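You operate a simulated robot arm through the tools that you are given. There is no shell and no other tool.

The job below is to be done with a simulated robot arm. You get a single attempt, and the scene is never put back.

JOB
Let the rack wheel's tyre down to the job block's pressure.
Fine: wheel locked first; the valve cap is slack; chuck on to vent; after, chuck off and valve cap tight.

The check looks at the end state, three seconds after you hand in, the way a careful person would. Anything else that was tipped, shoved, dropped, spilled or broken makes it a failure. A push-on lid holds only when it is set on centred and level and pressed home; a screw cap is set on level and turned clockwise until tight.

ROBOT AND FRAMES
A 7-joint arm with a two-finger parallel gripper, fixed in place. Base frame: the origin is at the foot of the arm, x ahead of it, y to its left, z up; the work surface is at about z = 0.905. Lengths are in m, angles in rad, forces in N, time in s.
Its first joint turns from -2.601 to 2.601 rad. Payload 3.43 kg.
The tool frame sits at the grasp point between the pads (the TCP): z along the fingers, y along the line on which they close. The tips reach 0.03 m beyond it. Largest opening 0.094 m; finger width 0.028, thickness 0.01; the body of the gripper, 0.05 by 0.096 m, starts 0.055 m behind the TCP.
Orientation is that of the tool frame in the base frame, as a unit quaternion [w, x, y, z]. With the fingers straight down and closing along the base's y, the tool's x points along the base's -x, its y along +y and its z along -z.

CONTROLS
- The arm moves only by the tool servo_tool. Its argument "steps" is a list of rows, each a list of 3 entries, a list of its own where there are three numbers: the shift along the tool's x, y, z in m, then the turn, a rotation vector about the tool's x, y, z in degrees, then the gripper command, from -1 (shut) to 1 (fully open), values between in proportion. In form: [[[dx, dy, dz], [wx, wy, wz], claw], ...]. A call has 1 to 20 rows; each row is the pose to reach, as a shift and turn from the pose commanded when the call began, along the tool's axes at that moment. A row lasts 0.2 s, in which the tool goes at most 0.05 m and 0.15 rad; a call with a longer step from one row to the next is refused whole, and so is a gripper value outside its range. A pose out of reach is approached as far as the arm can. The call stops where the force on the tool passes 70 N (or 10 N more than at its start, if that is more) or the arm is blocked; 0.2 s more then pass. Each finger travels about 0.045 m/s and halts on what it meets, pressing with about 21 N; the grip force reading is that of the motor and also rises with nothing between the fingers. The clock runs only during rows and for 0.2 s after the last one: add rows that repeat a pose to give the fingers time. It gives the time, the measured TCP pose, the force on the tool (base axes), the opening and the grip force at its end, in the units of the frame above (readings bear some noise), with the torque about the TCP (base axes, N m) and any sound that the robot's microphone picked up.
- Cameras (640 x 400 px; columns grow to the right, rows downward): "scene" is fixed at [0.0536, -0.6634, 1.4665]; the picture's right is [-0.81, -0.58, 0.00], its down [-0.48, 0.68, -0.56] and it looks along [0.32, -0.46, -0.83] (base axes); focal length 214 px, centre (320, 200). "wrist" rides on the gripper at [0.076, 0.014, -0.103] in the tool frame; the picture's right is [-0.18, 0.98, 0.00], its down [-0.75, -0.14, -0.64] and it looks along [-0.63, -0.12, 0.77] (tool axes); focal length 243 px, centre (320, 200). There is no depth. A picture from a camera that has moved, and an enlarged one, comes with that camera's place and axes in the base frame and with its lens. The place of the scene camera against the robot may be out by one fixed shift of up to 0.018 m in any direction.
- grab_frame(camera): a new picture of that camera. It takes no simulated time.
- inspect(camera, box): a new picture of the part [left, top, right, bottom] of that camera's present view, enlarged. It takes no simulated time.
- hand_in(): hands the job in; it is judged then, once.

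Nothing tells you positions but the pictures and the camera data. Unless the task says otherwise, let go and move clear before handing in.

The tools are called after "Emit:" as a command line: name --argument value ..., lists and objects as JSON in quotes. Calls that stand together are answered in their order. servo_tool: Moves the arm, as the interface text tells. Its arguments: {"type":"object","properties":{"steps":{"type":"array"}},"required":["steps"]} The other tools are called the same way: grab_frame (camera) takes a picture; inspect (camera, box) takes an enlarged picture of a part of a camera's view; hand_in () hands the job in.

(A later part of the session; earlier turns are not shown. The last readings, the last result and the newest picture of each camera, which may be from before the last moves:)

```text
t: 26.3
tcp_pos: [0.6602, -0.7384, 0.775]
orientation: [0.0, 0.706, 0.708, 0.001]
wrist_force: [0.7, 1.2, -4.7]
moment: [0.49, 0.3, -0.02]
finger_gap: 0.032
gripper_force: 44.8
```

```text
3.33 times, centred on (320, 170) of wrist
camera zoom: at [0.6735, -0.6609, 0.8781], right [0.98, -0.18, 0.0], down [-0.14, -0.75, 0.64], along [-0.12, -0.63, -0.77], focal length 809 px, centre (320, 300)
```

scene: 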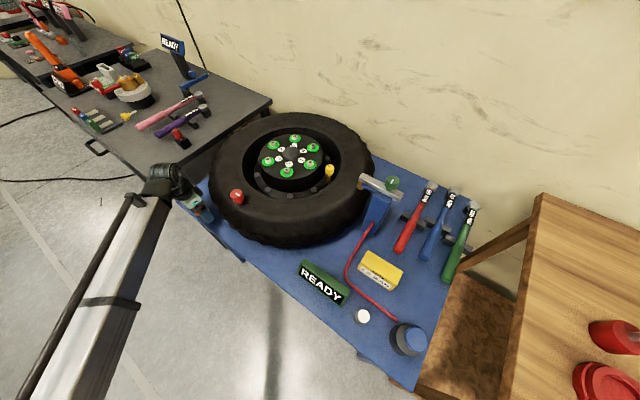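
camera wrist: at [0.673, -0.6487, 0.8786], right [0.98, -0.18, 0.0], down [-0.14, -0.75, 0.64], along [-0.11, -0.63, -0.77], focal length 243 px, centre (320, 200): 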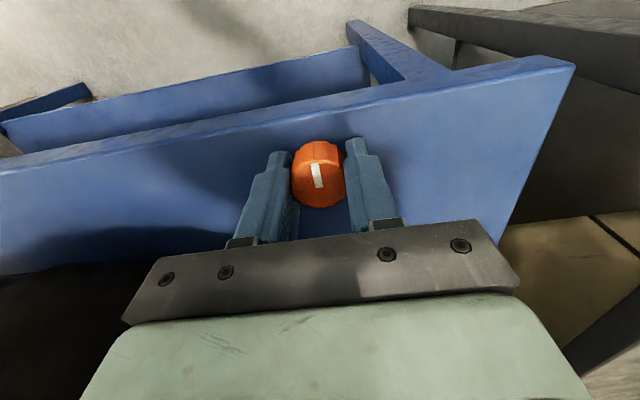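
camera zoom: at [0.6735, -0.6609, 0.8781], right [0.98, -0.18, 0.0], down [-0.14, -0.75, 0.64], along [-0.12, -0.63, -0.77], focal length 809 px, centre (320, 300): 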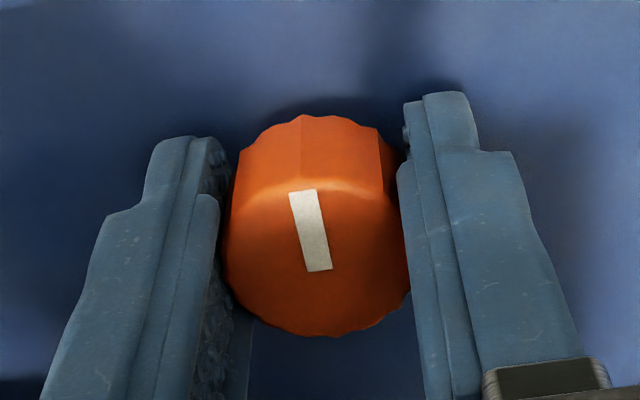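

It slides freely, so the knobs are slide handles and this bolt runs toward the tyre. I'll push in small steps and check the scene view for bolt travel and gripper clearance to the tyre.

Emit:
servo_tool --steps '[[[-0.003, 0, 0], [0, 0, 0], -1], [[-0.006, 0, 0], [0, 0, 0], -1], [[-0.009, 0, 0], [0, 0, 0], -1], [[-0.009, 0, 0], [0, 0, 0], -1]]'

Emit:
inspect --camera "scene" --box '[170, 170, 270, 240]'

Emit:
grab_frame --camera "wrist"

```text
t: 27.3
tcp_pos: [0.6614, -0.7451, 0.7757]
orientation: [-0.001, 0.707, 0.708, 0.001]
wrist_force: [-0.2, 28.2, -7.1]
moment: [-0.73, 0.42, 0.11]
finger_gap: 0.0316
gripper_force: 45.1
```

```text
5.71 times, centred on (220, 205) of scene
camera zoom: at [0.0536, -0.6634, 1.4665], right [-0.81, -0.58, 0.0], down [-0.48, 0.68, -0.56], along [0.32, -0.46, -0.83], focal length 1226 px, centre (891, 171)
```

zoom: 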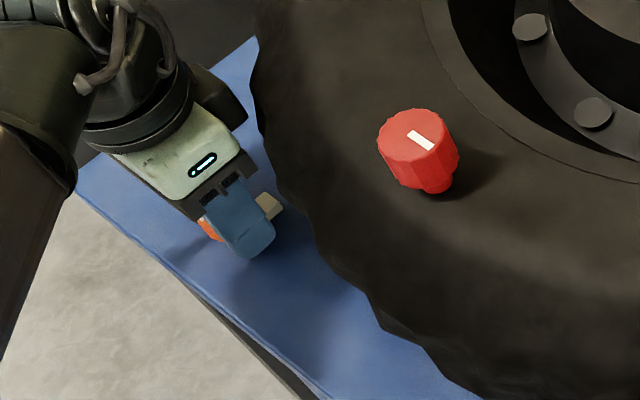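

```text
taken
camera wrist: at [0.6735, -0.6675, 0.8784], right [0.98, -0.18, 0.0], down [-0.14, -0.76, 0.64], along [-0.12, -0.63, -0.77], focal length 243 px, centre (320, 200)
```

wrist: 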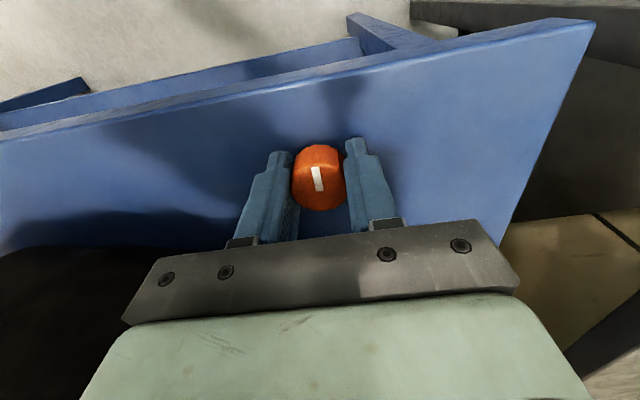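

It stopped at y≈-0.745 with 28 N, and the moment suggests contact up at gripper-body height, possibly the tyre. I'll back off, release, and lift for a look.

Emit:
servo_tool --steps '[[[0.004, 0, 0], [0, 0, 0], -1], [[0.004, 0, 0], [0, 0, 0], -1], [[0.004, 0, 0], [0, 0, 0], 0.2], [[0.004, 0, 0], [0, 0, 0], 0.6], [[0.004, 0, 0], [0, 0, 0], 0.6]]'

Emit:
servo_tool --steps '[[[0.0, 0, -0.03], [0, 0, 0], 0.6], [[0.005, 0, -0.06], [0, 0, 0], 0.6], [[0.02, 0, -0.1], [0, 0, 0], 0.6], [[0.04, 0, -0.13], [0, 0, 0], 0.6], [[0.04, 0, -0.13], [0, 0, 0], 0.6]]'

Emit:
grab_frame --camera "wrist"

Emit:
inspect --camera "scene" --box '[170, 170, 270, 240]'

```text
t: 28.5
tcp_pos: [0.6605, -0.7447, 0.7756]
orientation: [0.001, 0.707, 0.707, 0.0]
wrist_force: [-0.2, 0.8, -0.2]
moment: [-0.02, 0.01, 0.02]
finger_gap: 0.0752
gripper_force: 0.0
```

```text
t: 29.7
tcp_pos: [0.6609, -0.7027, 0.9061]
orientation: [0.001, 0.707, 0.707, 0.001]
wrist_force: [0.1, -1.0, -0.1]
moment: [0.02, -0.03, 0.03]
finger_gap: 0.0754
gripper_force: 0.0
```

```text
taken
camera wrist: at [0.6737, -0.6256, 1.0084], right [0.98, -0.18, 0.0], down [-0.14, -0.75, 0.64], along [-0.12, -0.63, -0.77], focal length 243 px, centre (320, 200)
```

wrist: 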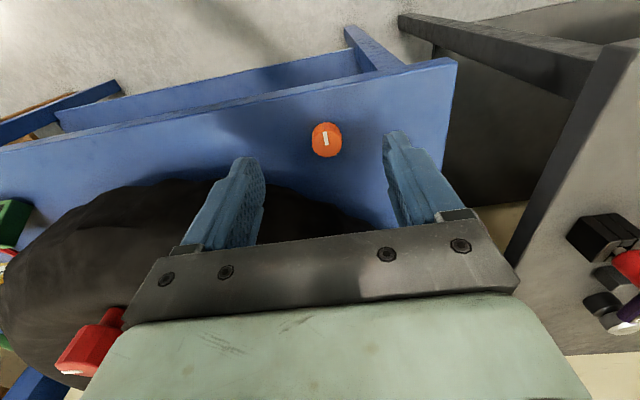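

```text
5.71 times, centred on (220, 205) of scene
camera zoom: at [0.0536, -0.6634, 1.4665], right [-0.81, -0.58, 0.0], down [-0.48, 0.68, -0.56], along [0.32, -0.46, -0.83], focal length 1226 px, centre (891, 171)
```

zoom: 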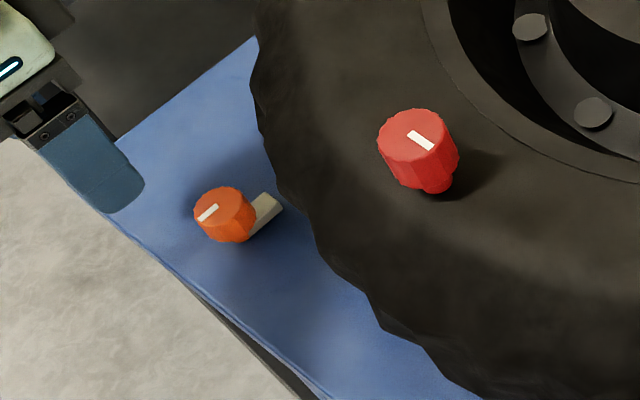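

The orange bolt has moved about 2 cm toward the tyre. To find out if that was its real stop or the gripper touching the tyre, I'll push it from behind with closed fingers, keeping the gripper body further away.

Emit:
servo_tool --steps '[[[0, 0, 0], [0, 0, 0], -0.2], [[0, 0, 0], [0, 0, 0], -1], [[0, 0, 0.03], [0, 0, 0], -1], [[0, 0, 0.06], [0, 0, 0], -1], [[0, 0, 0.09], [0, 0, 0], -1], [[0, 0, 0.12], [0, 0, 0], -1], [[0, 0, 0.132], [0, 0, 0], -1], [[0, 0, 0.132], [0, 0, 0], -1]]'

Emit:
inspect --camera "wrist" --box '[220, 100, 420, 240]'

```text
t: 31.5
tcp_pos: [0.661, -0.7031, 0.7737]
orientation: [0.001, 0.707, 0.707, 0.0]
wrist_force: [0.6, 0.1, -0.2]
moment: [0.02, 0.0, 0.0]
finger_gap: 0.0
gripper_force: 21.1
```

```text
2.86 times, centred on (320, 170) of wrist
camera zoom: at [0.6738, -0.6255, 0.8759], right [0.98, -0.18, 0.0], down [-0.14, -0.75, 0.64], along [-0.12, -0.63, -0.77], focal length 693 px, centre (320, 286)
```

zoom: 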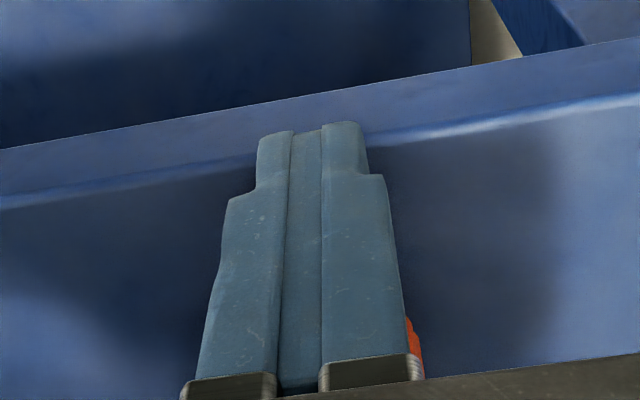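

Emit:
servo_tool --steps '[[[-0.004, 0, 0], [0, 0, 0], -1], [[-0.007, 0, 0], [0, 0, 0], -1], [[-0.01, 0, 0], [0, 0, 0], -1], [[-0.013, 0, 0], [0, 0, 0], -1], [[-0.013, 0, 0], [0, 0, 0], -1]]'

```text
t: 32.7
tcp_pos: [0.66, -0.7139, 0.7733]
orientation: [-0.001, 0.706, 0.708, 0.001]
wrist_force: [-0.3, 15.7, -0.2]
moment: [-0.03, 0.01, -0.01]
finger_gap: 0.0
gripper_force: 21.0
```

Emit:
servo_tool --steps '[[[-0.002, 0, 0], [0, 0, 0], -1], [[-0.004, 0, 0], [0, 0, 0], -1], [[-0.004, 0, 0], [0, 0, 0], -1]]'

```text
t: 33.5
tcp_pos: [0.6595, -0.7149, 0.7733]
orientation: [-0.004, 0.707, 0.707, 0.003]
wrist_force: [-2.0, 52.1, -5.7]
moment: [-0.03, 0.0, -0.03]
finger_gap: 0.0
gripper_force: 20.9
```

That's a hard stop: the bolt has 2 cm of travel and is fully home toward the tyre. Next I'll back off, rise, and go to the green slide knob on the chuck post.

Emit:
servo_tool --steps '[[[0.02, 0, 0], [0, 0, 0], -1], [[0.03, 0, -0.045], [0, 0, 0], -1], [[0.03, 0, -0.09], [0, 0, 0], -1], [[0.03, 0, -0.135], [0, 0, 0], -1], [[0.03, 0, -0.18], [0, 0, 0], -1], [[0.03, -0.02, -0.22], [0, 0, 0], -1], [[0.02, -0.055, -0.25], [0, 0, 0], -0.5], [[0.0, -0.09, -0.27], [0, 0, 0], 0], [[-0.01, -0.13, -0.29], [0, 0, 0], 0.6], [[-0.02, -0.17, -0.31], [0, 0, 0], 0.6], [[-0.03, -0.215, -0.33], [0, 0, 0], 0.6], [[-0.045, -0.26, -0.33], [0, 0, 0], 0.6], [[-0.06, -0.305, -0.33], [0, 0, 0], 0.6], [[-0.075, -0.35, -0.33], [0, 0, 0], 0.6], [[-0.09, -0.395, -0.33], [0, 0, 0], 0.6], [[-0.105, -0.44, -0.33], [0, 0, 0], 0.6], [[-0.12, -0.485, -0.33], [0, 0, 0], 0.6], [[-0.13, -0.53, -0.33], [0, 0, 0], 0.6], [[-0.13, -0.56, -0.33], [0, 0, 0], 0.6]]'

Emit:
grab_frame --camera "scene"

```text
refused: row 11 steps farther than a row can; nothing moved
```

```text
taken
```

scene: 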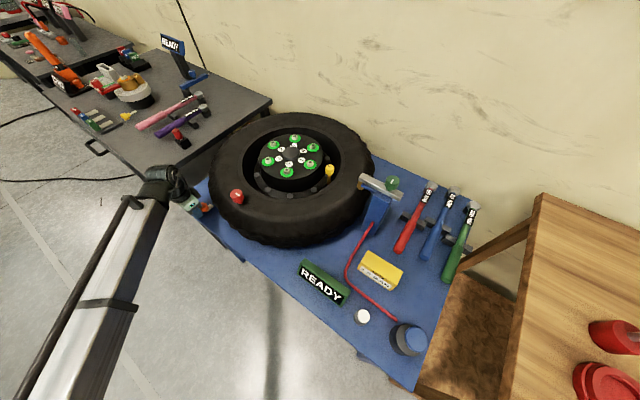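

One row was too long, so nothing moved. I'll resend it with shorter steps.

Emit:
servo_tool --steps '[[[0.02, 0, 0], [0, 0, 0], -1], [[0.03, 0, -0.04], [0, 0, 0], -1], [[0.03, 0, -0.085], [0, 0, 0], -1], [[0.03, 0, -0.13], [0, 0, 0], -1], [[0.03, 0, -0.175], [0, 0, 0], -1], [[0.03, -0.02, -0.215], [0, 0, 0], -1], [[0.02, -0.055, -0.245], [0, 0, 0], -0.5], [[0.005, -0.09, -0.27], [0, 0, 0], 0], [[-0.01, -0.13, -0.29], [0, 0, 0], 0.6], [[-0.02, -0.17, -0.31], [0, 0, 0], 0.6], [[-0.03, -0.21, -0.325], [0, 0, 0], 0.6], [[-0.045, -0.255, -0.33], [0, 0, 0], 0.6], [[-0.06, -0.3, -0.33], [0, 0, 0], 0.6], [[-0.075, -0.345, -0.33], [0, 0, 0], 0.6], [[-0.09, -0.39, -0.33], [0, 0, 0], 0.6], [[-0.105, -0.435, -0.33], [0, 0, 0], 0.6], [[-0.12, -0.48, -0.33], [0, 0, 0], 0.6], [[-0.13, -0.52, -0.33], [0, 0, 0], 0.6], [[-0.13, -0.56, -0.33], [0, 0, 0], 0.6]]'

Emit:
grab_frame --camera "scene"

```text
t: 37.5
tcp_pos: [0.0989, -0.852, 1.1035]
orientation: [0.001, 0.707, 0.707, 0.0]
wrist_force: [0.5, -0.3, 0.4]
moment: [-0.01, -0.04, 0.0]
finger_gap: 0.075
gripper_force: 0.0
```

```text
taken
```

scene: 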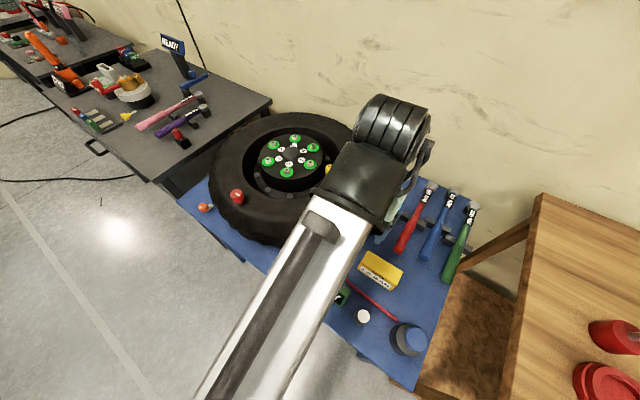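

Emit:
servo_tool --steps '[[[-0.01, 0, 0], [0, -7, 0], 0.6], [[-0.02, 0, 0], [0, -14, 0], 0.6], [[-0.03, 0, 0], [0, -21, 0], 0.6], [[-0.04, 0, 0], [0, -28, 0], 0.6], [[-0.05, 0, 0], [0, -35, 0], 0.6], [[-0.05, 0, 0], [0, -35, 0], 0.6]]'

Emit:
grab_frame --camera "wrist"

Emit:
inspect --camera "scene" --box '[170, 170, 270, 240]'

```text
t: 38.9
tcp_pos: [0.0993, -0.9013, 1.1027]
orientation: [0.214, 0.674, 0.674, -0.212]
wrist_force: [0.3, -0.6, 0.3]
moment: [0.0, 0.0, 0.02]
finger_gap: 0.0751
gripper_force: 0.0
```

```text
taken
camera wrist: at [0.1132, -0.7785, 1.1432], right [0.98, -0.15, 0.11], down [-0.14, -0.25, 0.96], along [-0.12, -0.96, -0.26], focal length 243 px, centre (320, 200)
```

wrist: 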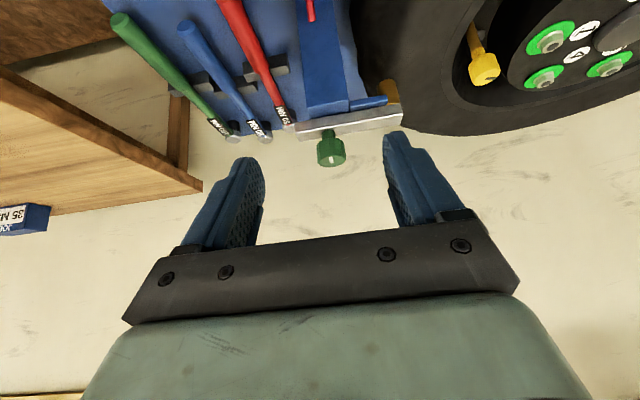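

```text
5.71 times, centred on (220, 205) of scene
camera zoom: at [0.0536, -0.6634, 1.4665], right [-0.81, -0.58, 0.0], down [-0.48, 0.68, -0.56], along [0.32, -0.46, -0.83], focal length 1226 px, centre (891, 171)
```

zoom: 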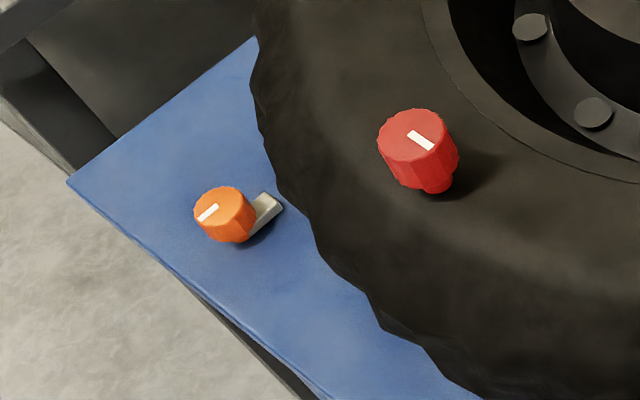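

The orange bolt is against the tyre edge. I'll now line up with the green knob, enlarging the view for precision.

Emit:
inspect --camera "wrist" --box '[270, 80, 420, 180]'

```text
4.00 times, centred on (345, 130) of wrist
camera zoom: at [0.1132, -0.7785, 1.1432], right [0.98, -0.15, 0.11], down [-0.14, -0.25, 0.96], along [-0.12, -0.96, -0.26], focal length 970 px, centre (220, 480)
```

zoom: 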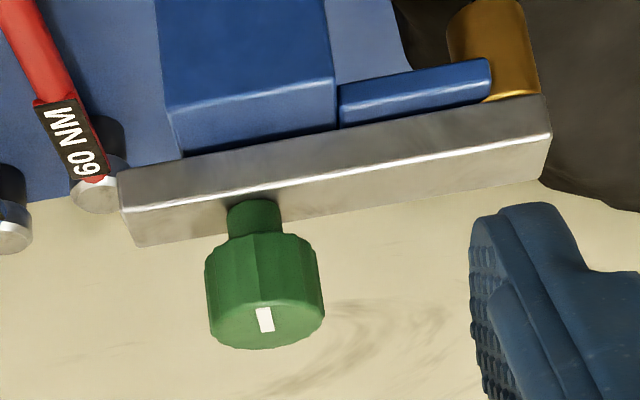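

Green knob head is centred at (0.099,-1.038), z 1.002–1.027. I'll bring the open fingers around it, tilted 35°.

Emit:
servo_tool --steps '[[[-0.016, 0, 0.033], [0, 0, 0], 0.6], [[-0.032, 0, 0.066], [0, 0, 0], 0.6], [[-0.047, 0, 0.099], [0, 0, 0], 0.6], [[-0.055, 0, 0.116], [0, 0, 0], 0.6], [[-0.062, 0, 0.1323], [0, 0, 0], 0.6], [[-0.062, 0, 0.1323], [0, 0, 0], 0.6]]'

Emit:
grab_frame --camera "wrist"

```text
t: 40.3
tcp_pos: [0.0997, -1.0277, 1.0317]
orientation: [0.213, 0.674, 0.675, -0.212]
wrist_force: [-0.9, 0.2, -0.4]
moment: [0.02, 0.01, 0.0]
finger_gap: 0.0752
gripper_force: 0.1
```

```text
taken
camera wrist: at [0.113, -0.9052, 1.071], right [0.98, -0.15, 0.11], down [-0.14, -0.25, 0.96], along [-0.12, -0.96, -0.27], focal length 243 px, centre (320, 200)
```

wrist: 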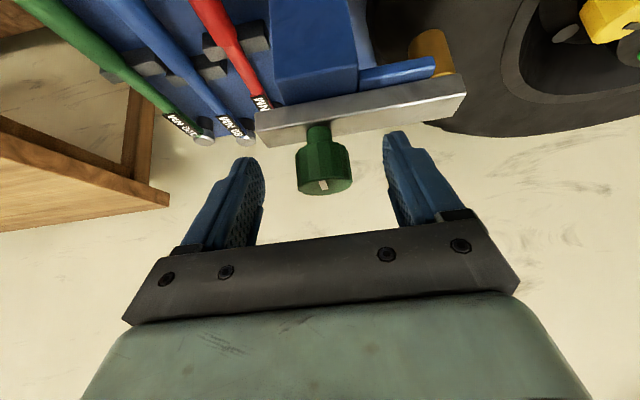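

The pose is reachable and the knob is centred. I'll grip it.

Emit:
servo_tool --steps '[[[0, 0, 0], [0, 0, 0], 0], [[0, 0, 0], [0, 0, 0], -1], [[0, 0, 0], [0, 0, 0], -1], [[0, 0, 0], [0, 0, 0], -1], [[0, 0, 0], [0, 0, 0], -1]]'

Emit:
grab_frame --camera "wrist"

```text
t: 41.5
tcp_pos: [0.1003, -1.0281, 1.0308]
orientation: [0.213, 0.674, 0.675, -0.213]
wrist_force: [5.5, -1.2, -0.7]
moment: [0.03, 0.48, 0.09]
finger_gap: 0.0333
gripper_force: 44.9
```

```text
taken
camera wrist: at [0.1135, -0.9051, 1.0712], right [0.98, -0.15, 0.11], down [-0.14, -0.25, 0.96], along [-0.12, -0.96, -0.27], focal length 243 px, centre (320, 200)
```

wrist: 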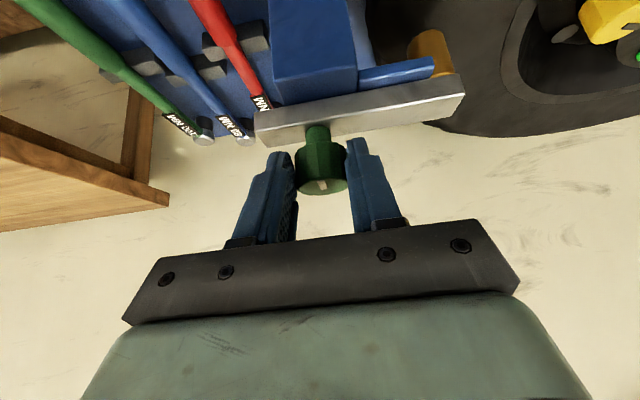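

Gripped. I'll nudge it toward the wheel (+x) gently.

Emit:
servo_tool --steps '[[[0, 0.002, 0], [0, 0, 0], -1], [[0, 0.004, 0], [0, 0, 0], -1], [[0, 0.004, 0], [0, 0, 0], -1]]'

Emit:
grab_frame --camera "wrist"

```text
t: 42.3
tcp_pos: [0.1035, -1.0291, 1.0307]
orientation: [0.213, 0.674, 0.674, -0.213]
wrist_force: [-3.0, -1.6, 3.9]
moment: [0.3, 0.75, -0.48]
finger_gap: 0.0333
gripper_force: 45.0
```

```text
taken
camera wrist: at [0.1169, -0.9051, 1.0711], right [0.98, -0.15, 0.11], down [-0.14, -0.25, 0.96], along [-0.12, -0.96, -0.27], focal length 243 px, centre (320, 200)
```

wrist: 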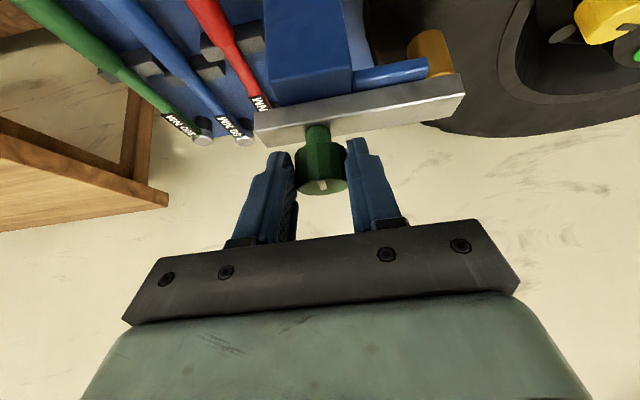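

The bar slides with the knob. I'll move a little more and compare what moves with it.

Emit:
inspect --camera "wrist" --box '[250, 0, 490, 150]'

Emit:
servo_tool --steps '[[[0, 0.003, 0], [0, 0, 0], -1], [[0, 0.006, 0], [0, 0, 0], -1], [[0, 0.009, 0], [0, 0, 0], -1], [[0, 0.012, 0], [0, 0, 0], -1], [[0, 0.012, 0], [0, 0, 0], -1]]'

Emit:
inspect --camera "wrist" --box '[250, 0, 490, 150]'

```text
2.67 times, centred on (370, 75) of wrist
camera zoom: at [0.1169, -0.9051, 1.0711], right [0.98, -0.15, 0.11], down [-0.14, -0.25, 0.96], along [-0.12, -0.96, -0.27], focal length 647 px, centre (187, 533)
```

zoom: 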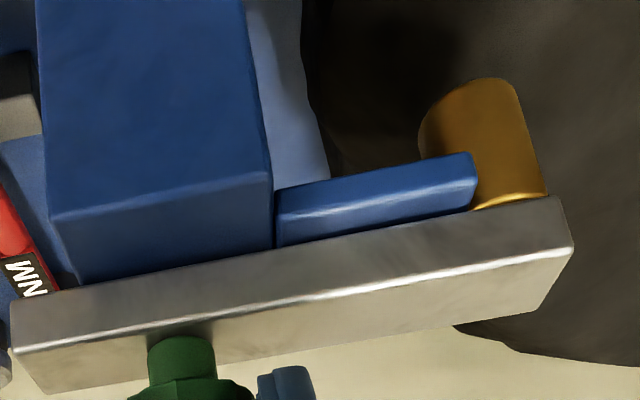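

```text
t: 43.5
tcp_pos: [0.1162, -1.0273, 1.0312]
orientation: [0.214, 0.674, 0.674, -0.213]
wrist_force: [-1.9, -3.8, 6.0]
moment: [-0.25, 0.73, -0.04]
finger_gap: 0.0334
gripper_force: 44.9
```

```text
2.67 times, centred on (370, 75) of wrist
camera zoom: at [0.1295, -0.905, 1.071], right [0.98, -0.15, 0.11], down [-0.14, -0.25, 0.96], along [-0.12, -0.96, -0.26], focal length 647 px, centre (187, 533)
```

zoom: 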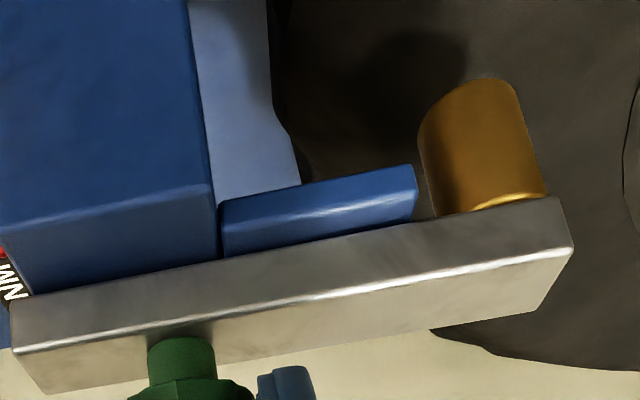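

The brass chuck travels with the bar on the guide rod. I'll keep sliding it toward the valve in small steps, watching for a stop or contact.

Emit:
servo_tool --steps '[[[0, 0.003, 0], [0, 0, 0], -1], [[0, 0.006, 0], [0, 0, 0], -1], [[0, 0.009, 0], [0, 0, 0], -1], [[0, 0.012, 0], [0, 0, 0], -1], [[0, 0.015, 0], [0, 0, 0], -1], [[0, 0.015, 0], [0, 0, 0], -1]]'

Emit:
grab_frame --camera "wrist"

Emit:
grab_frame --camera "scene"

```text
t: 44.9
tcp_pos: [0.1303, -1.0272, 1.0296]
orientation: [0.213, 0.674, 0.674, -0.213]
wrist_force: [-2.9, -8.8, 9.2]
moment: [-0.38, 0.72, -0.08]
finger_gap: 0.0335
gripper_force: 45.4
```

```text
taken
camera wrist: at [0.1443, -0.905, 1.071], right [0.98, -0.15, 0.11], down [-0.14, -0.25, 0.96], along [-0.12, -0.96, -0.27], focal length 243 px, centre (320, 200)
```

wrist: 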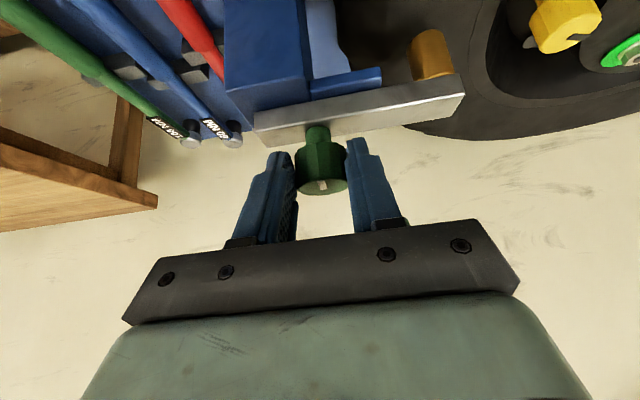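

```text
taken
```

scene: 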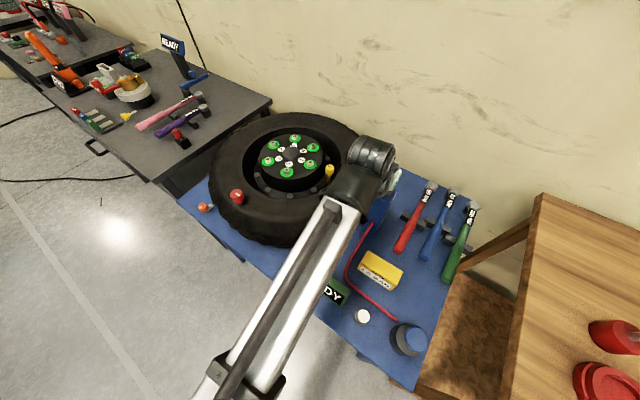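

It's moved 3 cm, with a mild side load building because the slide drifts slightly in -y. I'll follow that line and keep going carefully.

Emit:
servo_tool --steps '[[[-0.001, 0.004, 0], [0, 0, 0], -1], [[-0.0015, 0.008, 0], [0, 0, 0], -1], [[-0.0018, 0.012, 0], [0, 0, 0], -1], [[-0.002, 0.016, 0], [0, 0, 0], -1], [[-0.0022, 0.02, 0], [0, 0, 0], -1], [[-0.0022, 0.02, 0], [0, 0, 0], -1]]'

Emit:
grab_frame --camera "wrist"

```text
t: 46.3
tcp_pos: [0.1523, -1.028, 1.0312]
orientation: [0.212, 0.675, 0.674, -0.212]
wrist_force: [-1.5, 12.3, -5.7]
moment: [0.22, 0.71, 0.02]
finger_gap: 0.0333
gripper_force: 44.5
```

```text
taken
camera wrist: at [0.1644, -0.9053, 1.0716], right [0.98, -0.15, 0.11], down [-0.14, -0.25, 0.96], along [-0.12, -0.96, -0.27], focal length 243 px, centre (320, 200)
```

wrist: 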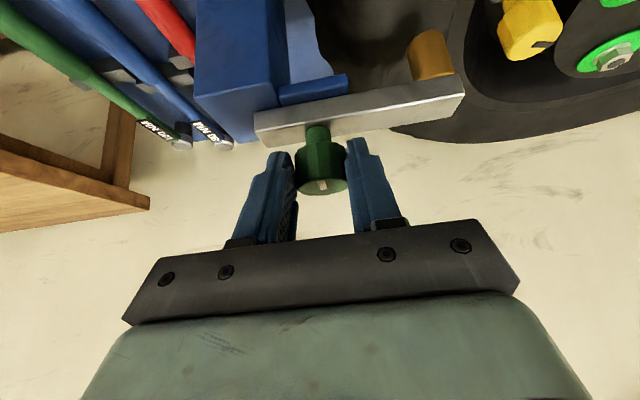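

Emit:
inspect --camera "wrist" --box '[390, 0, 590, 125]'

Emit:
inspect --camera "scene" --box '[300, 140, 400, 210]'

```text
3.20 times, centred on (490, 62) of wrist
camera zoom: at [0.1644, -0.9053, 1.0716], right [0.98, -0.15, 0.11], down [-0.14, -0.25, 0.96], along [-0.12, -0.96, -0.27], focal length 776 px, centre (-224, 640)
```

zoom: 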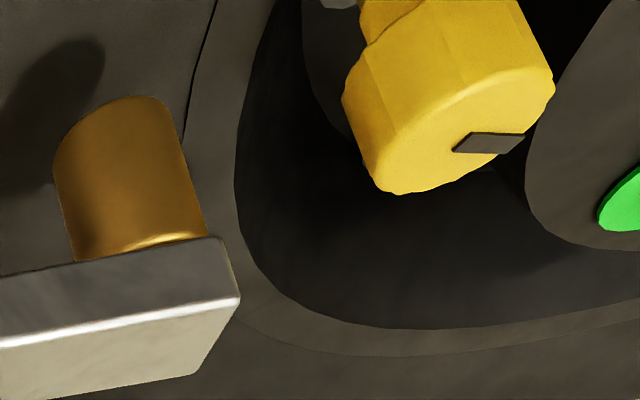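

```text
5.71 times, centred on (350, 175) of scene
camera zoom: at [0.0536, -0.6634, 1.4665], right [-0.81, -0.58, 0.0], down [-0.48, 0.68, -0.56], along [0.32, -0.46, -0.83], focal length 1226 px, centre (149, 343)
```

zoom: 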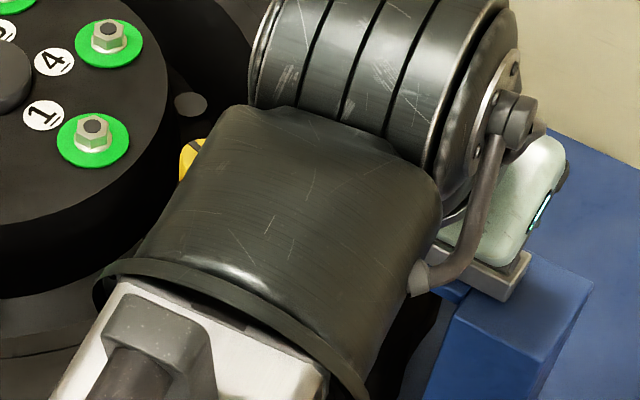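

Cap top (z≈0.950) and chuck bottom (z≈0.945) are close in height, with about 4–5 cm still between them. I'll continue in short steps and check the force each time.

Emit:
servo_tool --steps '[[[0.0012, 0.003, 0], [0, 0, 0], -1], [[0.0012, 0.006, 0], [0, 0, 0], -1], [[0.0012, 0.009, 0], [0, 0, 0], -1], [[0.0012, 0.012, 0], [0, 0, 0], -1], [[0.0012, 0.015, 0], [0, 0, 0], -1], [[0.0012, 0.015, 0], [0, 0, 0], -1]]'

Emit:
grab_frame --camera "wrist"

```text
t: 47.7
tcp_pos: [0.1658, -1.0287, 1.031]
orientation: [0.213, 0.674, 0.674, -0.212]
wrist_force: [-1.9, 12.7, -6.5]
moment: [0.26, 0.59, -0.13]
finger_gap: 0.0333
gripper_force: 44.6
```

```text
taken
camera wrist: at [0.1797, -0.9051, 1.0713], right [0.98, -0.15, 0.11], down [-0.14, -0.25, 0.96], along [-0.12, -0.96, -0.27], focal length 243 px, centre (320, 200)
```

wrist: 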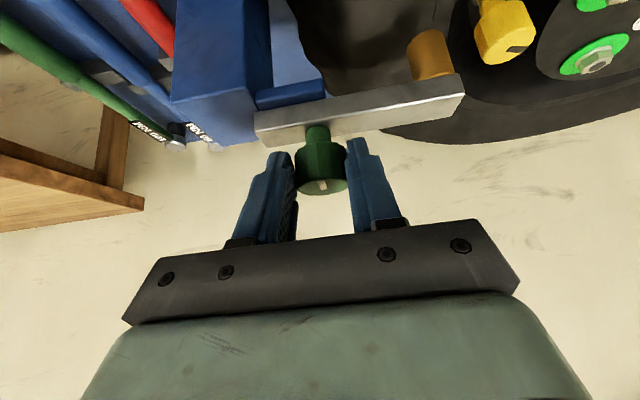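

Emit:
servo_tool --steps '[[[0.0011, 0.003, 0], [0, 0, 0], -1], [[0.0011, 0.006, 0], [0, 0, 0], -1], [[0.0011, 0.009, 0], [0, 0, 0], -1], [[0.0011, 0.012, 0], [0, 0, 0], -1], [[0.0011, 0.012, 0], [0, 0, 0], -1]]'

Emit:
inspect --camera "wrist" --box '[380, 0, 580, 125]'

```text
t: 48.9
tcp_pos: [0.1777, -1.0277, 1.0308]
orientation: [0.213, 0.674, 0.674, -0.214]
wrist_force: [-1.3, 0.4, -0.7]
moment: [0.06, 0.74, -0.07]
finger_gap: 0.0334
gripper_force: 44.9
```

```text
3.20 times, centred on (480, 62) of wrist
camera zoom: at [0.1915, -0.905, 1.0709], right [0.98, -0.15, 0.11], down [-0.14, -0.25, 0.96], along [-0.12, -0.96, -0.26], focal length 776 px, centre (-192, 640)
```

zoom: 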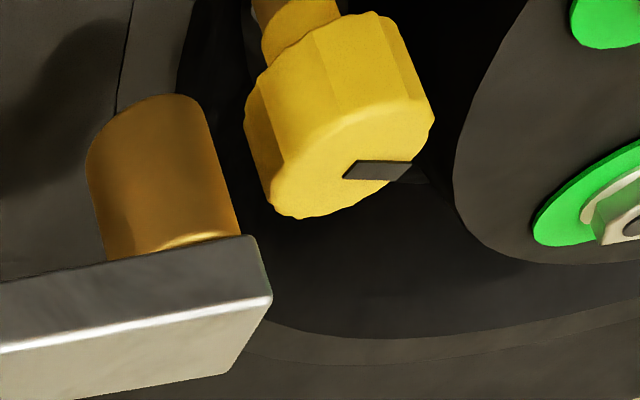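

About 1 cm of gap is left between the chuck and the cap. I'll proceed in very small steps.

Emit:
servo_tool --steps '[[[0, 0.002, 0], [0, 0, 0], -1], [[0, 0.004, 0], [0, 0, 0], -1], [[0, 0.004, 0], [0, 0, 0], -1]]'

Emit:
inspect --camera "wrist" --box '[380, 0, 580, 125]'

```text
t: 49.7
tcp_pos: [0.1826, -1.027, 1.0312]
orientation: [0.214, 0.674, 0.675, -0.213]
wrist_force: [-1.8, -5.2, 0.8]
moment: [-0.32, 0.77, -0.06]
finger_gap: 0.0331
gripper_force: 44.9
```

```text
3.20 times, centred on (480, 62) of wrist
camera zoom: at [0.1952, -0.9051, 1.071], right [0.98, -0.15, 0.11], down [-0.14, -0.25, 0.96], along [-0.12, -0.96, -0.26], focal length 776 px, centre (-192, 640)
```

zoom: 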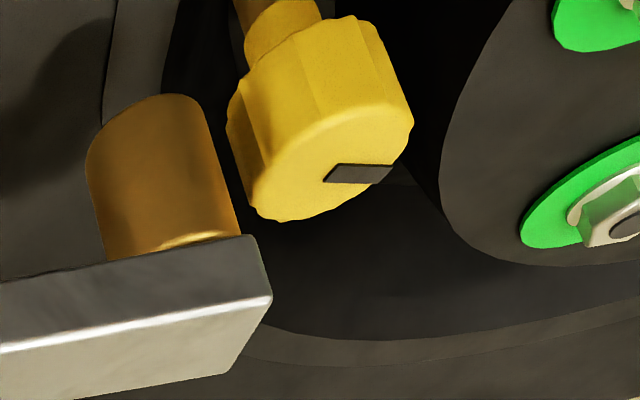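

Emit:
servo_tool --steps '[[[0, 0.0015, 0], [0, 0, 0], -1], [[0, 0.003, 0], [0, 0, 0], -1], [[0, 0.003, 0], [0, 0, 0], -1]]'

Emit:
inspect --camera "wrist" --box '[380, 0, 580, 125]'

Emit:
grab_frame --camera "scene"

```text
t: 50.5
tcp_pos: [0.1863, -1.0276, 1.0313]
orientation: [0.214, 0.674, 0.674, -0.213]
wrist_force: [-2.9, -8.0, 6.3]
moment: [-0.02, 0.71, -0.13]
finger_gap: 0.0334
gripper_force: 44.9
```

```text
3.20 times, centred on (480, 62) of wrist
camera zoom: at [0.1983, -0.905, 1.071], right [0.98, -0.15, 0.11], down [-0.14, -0.25, 0.96], along [-0.12, -0.96, -0.26], focal length 776 px, centre (-192, 640)
```

zoom: 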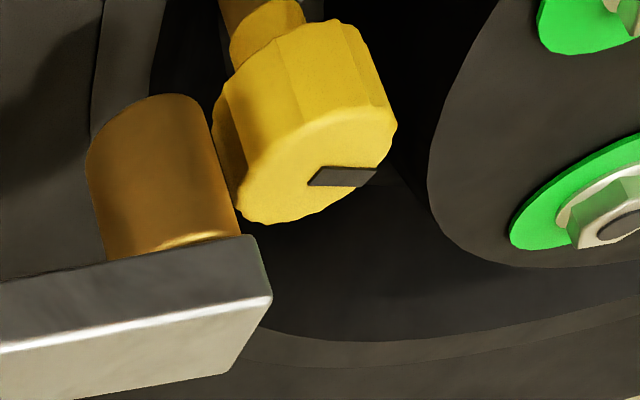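

```text
taken
```

scene: 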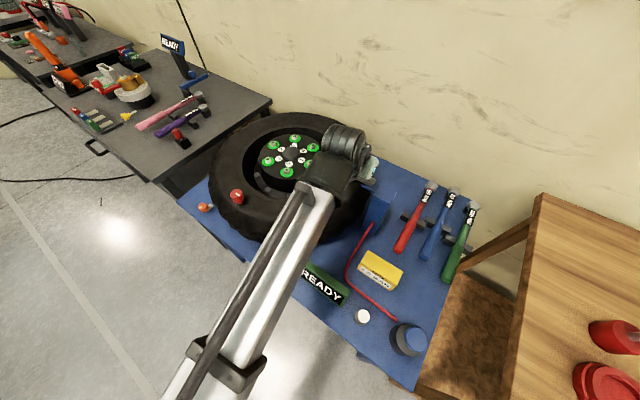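

Visually they're about to meet. I'll nudge 2 mm more and watch the x force for contact.

Emit:
servo_tool --steps '[[[-0.0008, 0.001, 0], [0, 0, 0], -1], [[-0.0008, 0.002, 0], [0, 0, 0], -1], [[-0.0008, 0.002, 0], [0, 0, 0], -1]]'

Emit:
inspect --camera "wrist" --box '[400, 0, 520, 75]'

```text
t: 51.3
tcp_pos: [0.187, -1.0286, 1.0311]
orientation: [0.213, 0.674, 0.675, -0.212]
wrist_force: [-1.9, -3.3, 3.6]
moment: [-0.58, 0.7, -0.01]
finger_gap: 0.0333
gripper_force: 44.8
```

```text
5.33 times, centred on (460, 38) of wrist
camera zoom: at [0.2002, -0.9051, 1.0712], right [0.98, -0.15, 0.11], down [-0.14, -0.25, 0.96], along [-0.12, -0.96, -0.27], focal length 1294 px, centre (-427, 1067)
```

zoom: 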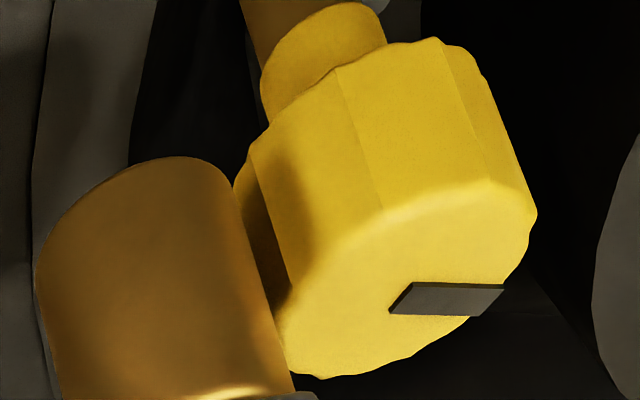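

Emit:
servo_tool --steps '[[[0, 0.001, 0], [0, 0, 0], -1], [[0, 0.002, 0], [0, 0, 0], -1], [[0, 0.003, 0], [0, 0, 0], -1], [[0, 0.003, 0], [0, 0, 0], -1]]'

Emit:
inspect --camera "wrist" --box '[380, 0, 580, 125]'

```text
t: 52.3
tcp_pos: [0.1908, -1.0285, 1.0318]
orientation: [0.214, 0.674, 0.675, -0.212]
wrist_force: [-2.0, 1.7, 1.9]
moment: [-0.01, 0.68, -0.16]
finger_gap: 0.033
gripper_force: 45.3
```

```text
3.20 times, centred on (480, 62) of wrist
camera zoom: at [0.2034, -0.9051, 1.0712], right [0.98, -0.15, 0.11], down [-0.14, -0.25, 0.96], along [-0.12, -0.96, -0.27], focal length 776 px, centre (-192, 640)
```

zoom: 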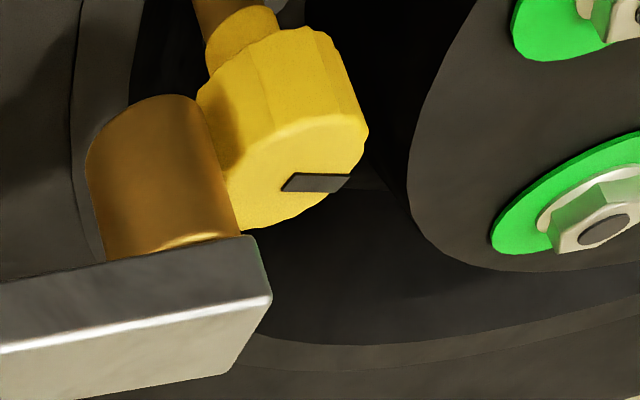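

Emit:
servo_tool --steps '[[[0, 0.001, 0], [0, 0, 0], -1], [[0, 0.002, 0], [0, 0, 0], -1], [[0, 0.003, 0], [0, 0, 0], -1], [[0, 0.003, 0], [0, 0, 0], -1]]'

Emit:
inspect --camera "wrist" --box '[380, 0, 580, 125]'

```text
t: 53.3
tcp_pos: [0.1933, -1.0284, 1.0308]
orientation: [0.213, 0.674, 0.675, -0.212]
wrist_force: [-2.2, 4.3, 2.7]
moment: [0.29, 0.71, -0.18]
finger_gap: 0.0334
gripper_force: 45.3
```

```text
3.20 times, centred on (480, 62) of wrist
camera zoom: at [0.2065, -0.9051, 1.0711], right [0.98, -0.15, 0.11], down [-0.14, -0.25, 0.96], along [-0.12, -0.96, -0.27], focal length 776 px, centre (-192, 640)
```

zoom: 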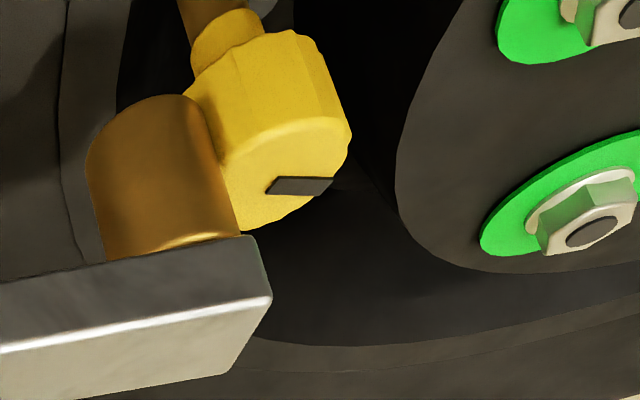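

No contact force so far. I'll continue with small steps toward the slide's stop.

Emit:
servo_tool --steps '[[[0, 0.0015, 0], [0, 0, 0], -1], [[0, 0.003, 0], [0, 0, 0], -1], [[0, 0.0045, 0], [0, 0, 0], -1], [[0, 0.0045, 0], [0, 0, 0], -1]]'

Emit:
inspect --camera "wrist" --box '[380, 0, 580, 125]'

```text
t: 54.3
tcp_pos: [0.1954, -1.0285, 1.0308]
orientation: [0.212, 0.675, 0.674, -0.213]
wrist_force: [-16.7, 6.5, -1.2]
moment: [-0.11, 0.01, -0.38]
finger_gap: 0.0332
gripper_force: 44.8
```

```text
3.20 times, centred on (480, 62) of wrist
camera zoom: at [0.2092, -0.9052, 1.0712], right [0.98, -0.15, 0.11], down [-0.14, -0.25, 0.96], along [-0.12, -0.96, -0.27], focal length 776 px, centre (-192, 640)
```

zoom: 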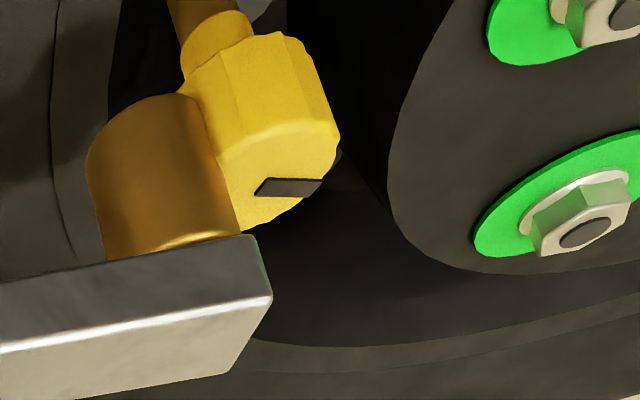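

A stop at about 9.5 cm of travel. I'll check whether the display or anything else changed.

Emit:
grab_frame --camera "scene"

Emit:
inspect --camera "scene" --box '[290, 240, 390, 320]'

Emit:
inspect --camera "wrist" --box '[400, 0, 520, 75]'

```text
taken
```

scene: 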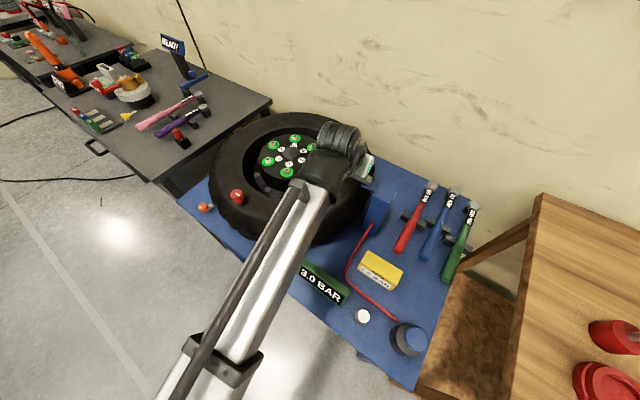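

```text
5.00 times, centred on (340, 280) of scene
camera zoom: at [0.0536, -0.6634, 1.4665], right [-0.81, -0.58, 0.0], down [-0.48, 0.68, -0.56], along [0.32, -0.46, -0.83], focal length 1072 px, centre (220, -200)
```

zoom: 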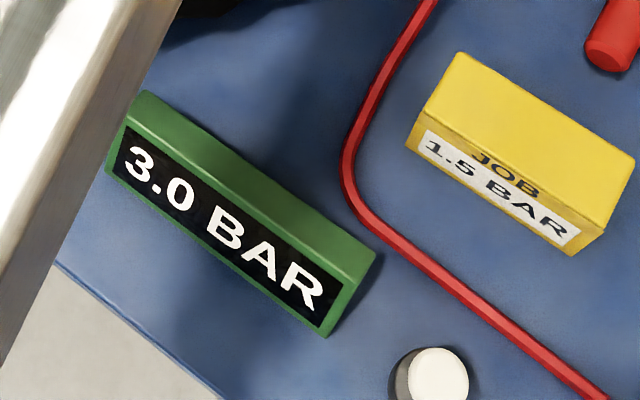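

```text
5.33 times, centred on (460, 38) of wrist
camera zoom: at [0.2092, -0.9052, 1.0712], right [0.98, -0.15, 0.11], down [-0.14, -0.25, 0.96], along [-0.12, -0.96, -0.27], focal length 1294 px, centre (-427, 1067)
```

zoom: 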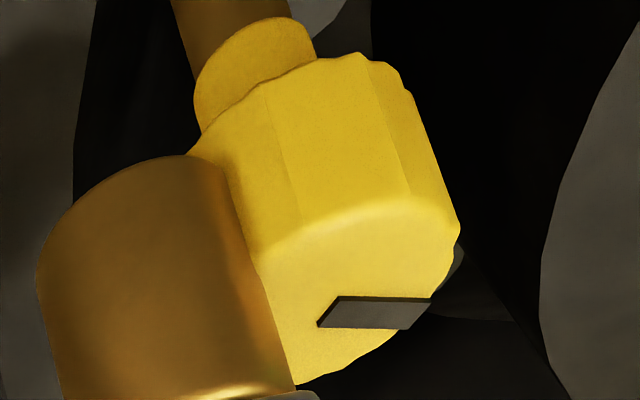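

The display now reads 3.0 BAR, so the chuck is on. The target is 1.5 BAR. I'll relax the push, release the knob, and check it stays on.

Emit:
servo_tool --steps '[[[0, -0.0015, 0], [0, 0, 0], -1], [[0, -0.0015, 0], [0, 0, 0], -0.3], [[0, -0.0015, 0], [0, 0, 0], 0.0], [[0, -0.0015, 0], [0, 0, 0], 0.4], [[0, -0.0015, 0], [0, 0, 0], 0.6], [[0, -0.0015, 0], [0, 0, 0], 0.6]]'

Emit:
inspect --camera "scene" --box '[290, 240, 390, 320]'

Emit:
grab_frame --camera "wrist"

```text
t: 55.7
tcp_pos: [0.197, -1.0279, 1.0309]
orientation: [0.213, 0.674, 0.675, -0.212]
wrist_force: [0.2, -1.1, -0.4]
moment: [0.0, 0.03, 0.03]
finger_gap: 0.0753
gripper_force: 0.2
```

```text
5.00 times, centred on (340, 280) of scene
camera zoom: at [0.0536, -0.6634, 1.4665], right [-0.81, -0.58, 0.0], down [-0.48, 0.68, -0.56], along [0.32, -0.46, -0.83], focal length 1072 px, centre (220, -200)
```

zoom: 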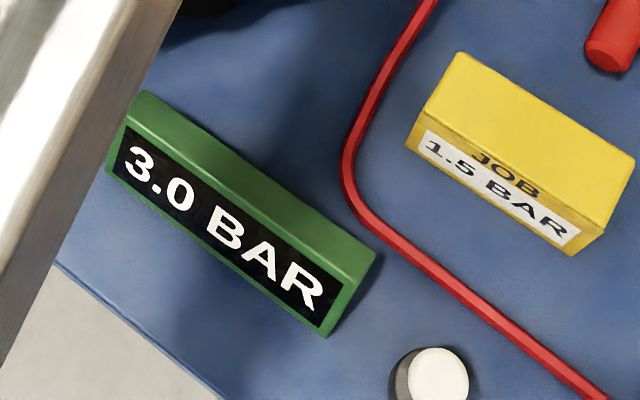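

```text
taken
camera wrist: at [0.2092, -0.9053, 1.071], right [0.98, -0.15, 0.11], down [-0.14, -0.25, 0.96], along [-0.12, -0.96, -0.27], focal length 243 px, centre (320, 200)
```

wrist: 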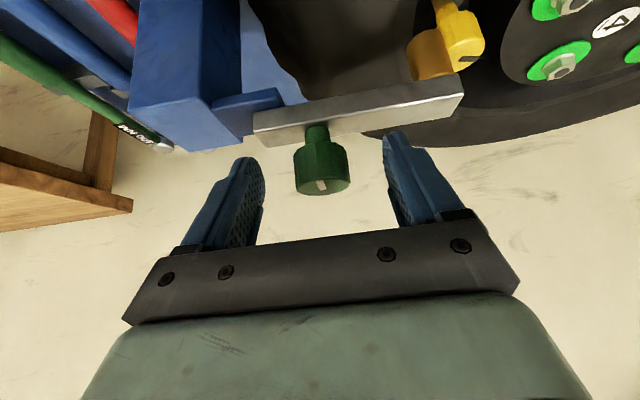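

It stays on. I'll withdraw and go to the white button near (-0.012,-0.770,0.794) to try a brief press while reading the display.

Emit:
servo_tool --steps '[[[0.012, 0, -0.026], [0, 0, 0], 0.6], [[0.025, 0, -0.053], [0, 0, 0], 0.6], [[0.042, 0, -0.09], [0, 0, 0], 0.6], [[0.062, 0, -0.1323], [0, 0, 0], 0.3], [[0.062, 0, -0.1323], [0, 0, 0], -1]]'

Emit:
servo_tool --steps '[[[0.02, -0.025, 0], [0, 5, 0], -1], [[0.04, -0.05, 0], [0, 10, 0], -1], [[0.06, -0.08, 0], [0, 15, 0], -1], [[0.08, -0.11, 0], [0, 20, 0], -1], [[0.105, -0.14, 0.002], [0, 25, 0], -1], [[0.13, -0.17, 0.004], [0, 30, 0], -1], [[0.15, -0.195, 0.006], [0, 35, 0], -1], [[0.1639, -0.21, 0.0073], [0, 35, 0], -1], [[0.1639, -0.21, 0.0073], [0, 35, 0], -1]]'

Emit:
grab_frame --camera "wrist"

Emit:
grab_frame --camera "scene"

```text
t: 56.9
tcp_pos: [0.1954, -0.9015, 1.1034]
orientation: [0.214, 0.674, 0.675, -0.213]
wrist_force: [0.7, 0.7, -0.4]
moment: [-0.01, 0.01, 0.0]
finger_gap: 0.0263
gripper_force: 0.1
```

```text
t: 58.9
tcp_pos: [-0.0142, -0.7716, 1.0037]
orientation: [0.0, 0.707, 0.708, 0.0]
wrist_force: [0.7, 0.0, -0.2]
moment: [-0.01, 0.03, -0.03]
finger_gap: 0.0
gripper_force: 21.0
```

```text
taken
camera wrist: at [-0.0006, -0.6934, 1.1062], right [0.98, -0.18, 0.0], down [-0.14, -0.75, 0.64], along [-0.12, -0.63, -0.77], focal length 243 px, centre (320, 200)
```

wrist: 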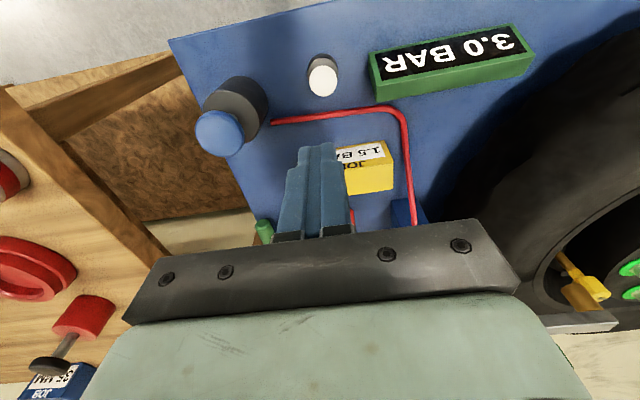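

```text
taken
```

scene: 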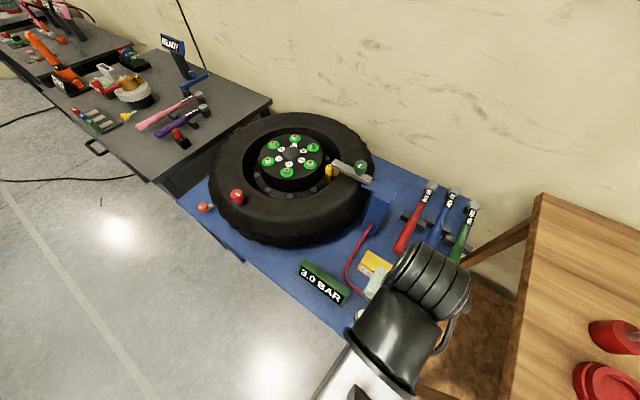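

Emit:
inspect --camera "wrist" --box '[180, 40, 380, 165]'

```text
3.20 times, centred on (280, 102) of wrist
camera zoom: at [-0.0006, -0.6934, 1.1062], right [0.98, -0.18, 0.0], down [-0.14, -0.75, 0.64], along [-0.12, -0.63, -0.77], focal length 776 px, centre (448, 512)
```

zoom: 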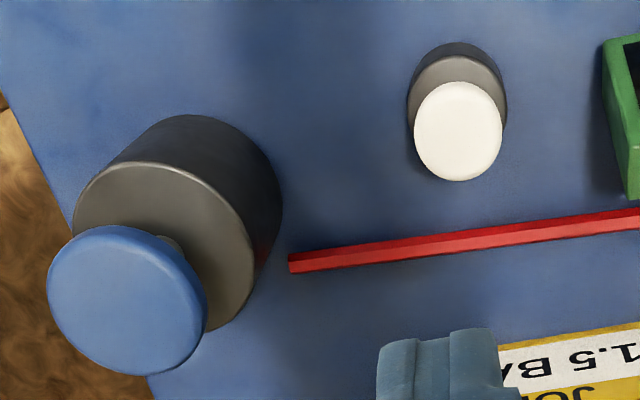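

White is at (-0.0117,-0.7694,0.794) and blue at (-0.130,-0.7855,0.855). I'll hover over white.

Emit:
servo_tool --steps '[[[0.0022, 0.0025, 0.04], [0, 0, 0], -1], [[0.0022, 0.0025, 0.08], [0, 0, 0], -1], [[0.0022, 0.0025, 0.12], [0, 0, 0], -1], [[0.0022, 0.0025, 0.15], [0, 0, 0], -1], [[0.0022, 0.0025, 0.168], [0, 0, 0], -1], [[0.0022, 0.0025, 0.168], [0, 0, 0], -1]]'

Emit:
inspect --camera "wrist" --box '[220, 80, 420, 220]'

```text
t: 60.3
tcp_pos: [-0.0116, -0.7703, 0.8353]
orientation: [0.0, 0.707, 0.707, 0.0]
wrist_force: [-1.1, -0.4, 1.3]
moment: [0.02, 0.01, 0.0]
finger_gap: 0.0
gripper_force: 20.8
```

```text
2.86 times, centred on (320, 150) of wrist
camera zoom: at [0.0024, -0.6917, 0.9379], right [0.98, -0.18, 0.0], down [-0.14, -0.75, 0.64], along [-0.12, -0.63, -0.77], focal length 693 px, centre (320, 343)
```

zoom: 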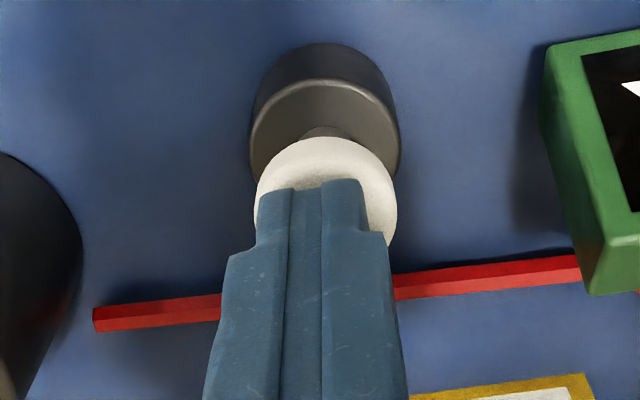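

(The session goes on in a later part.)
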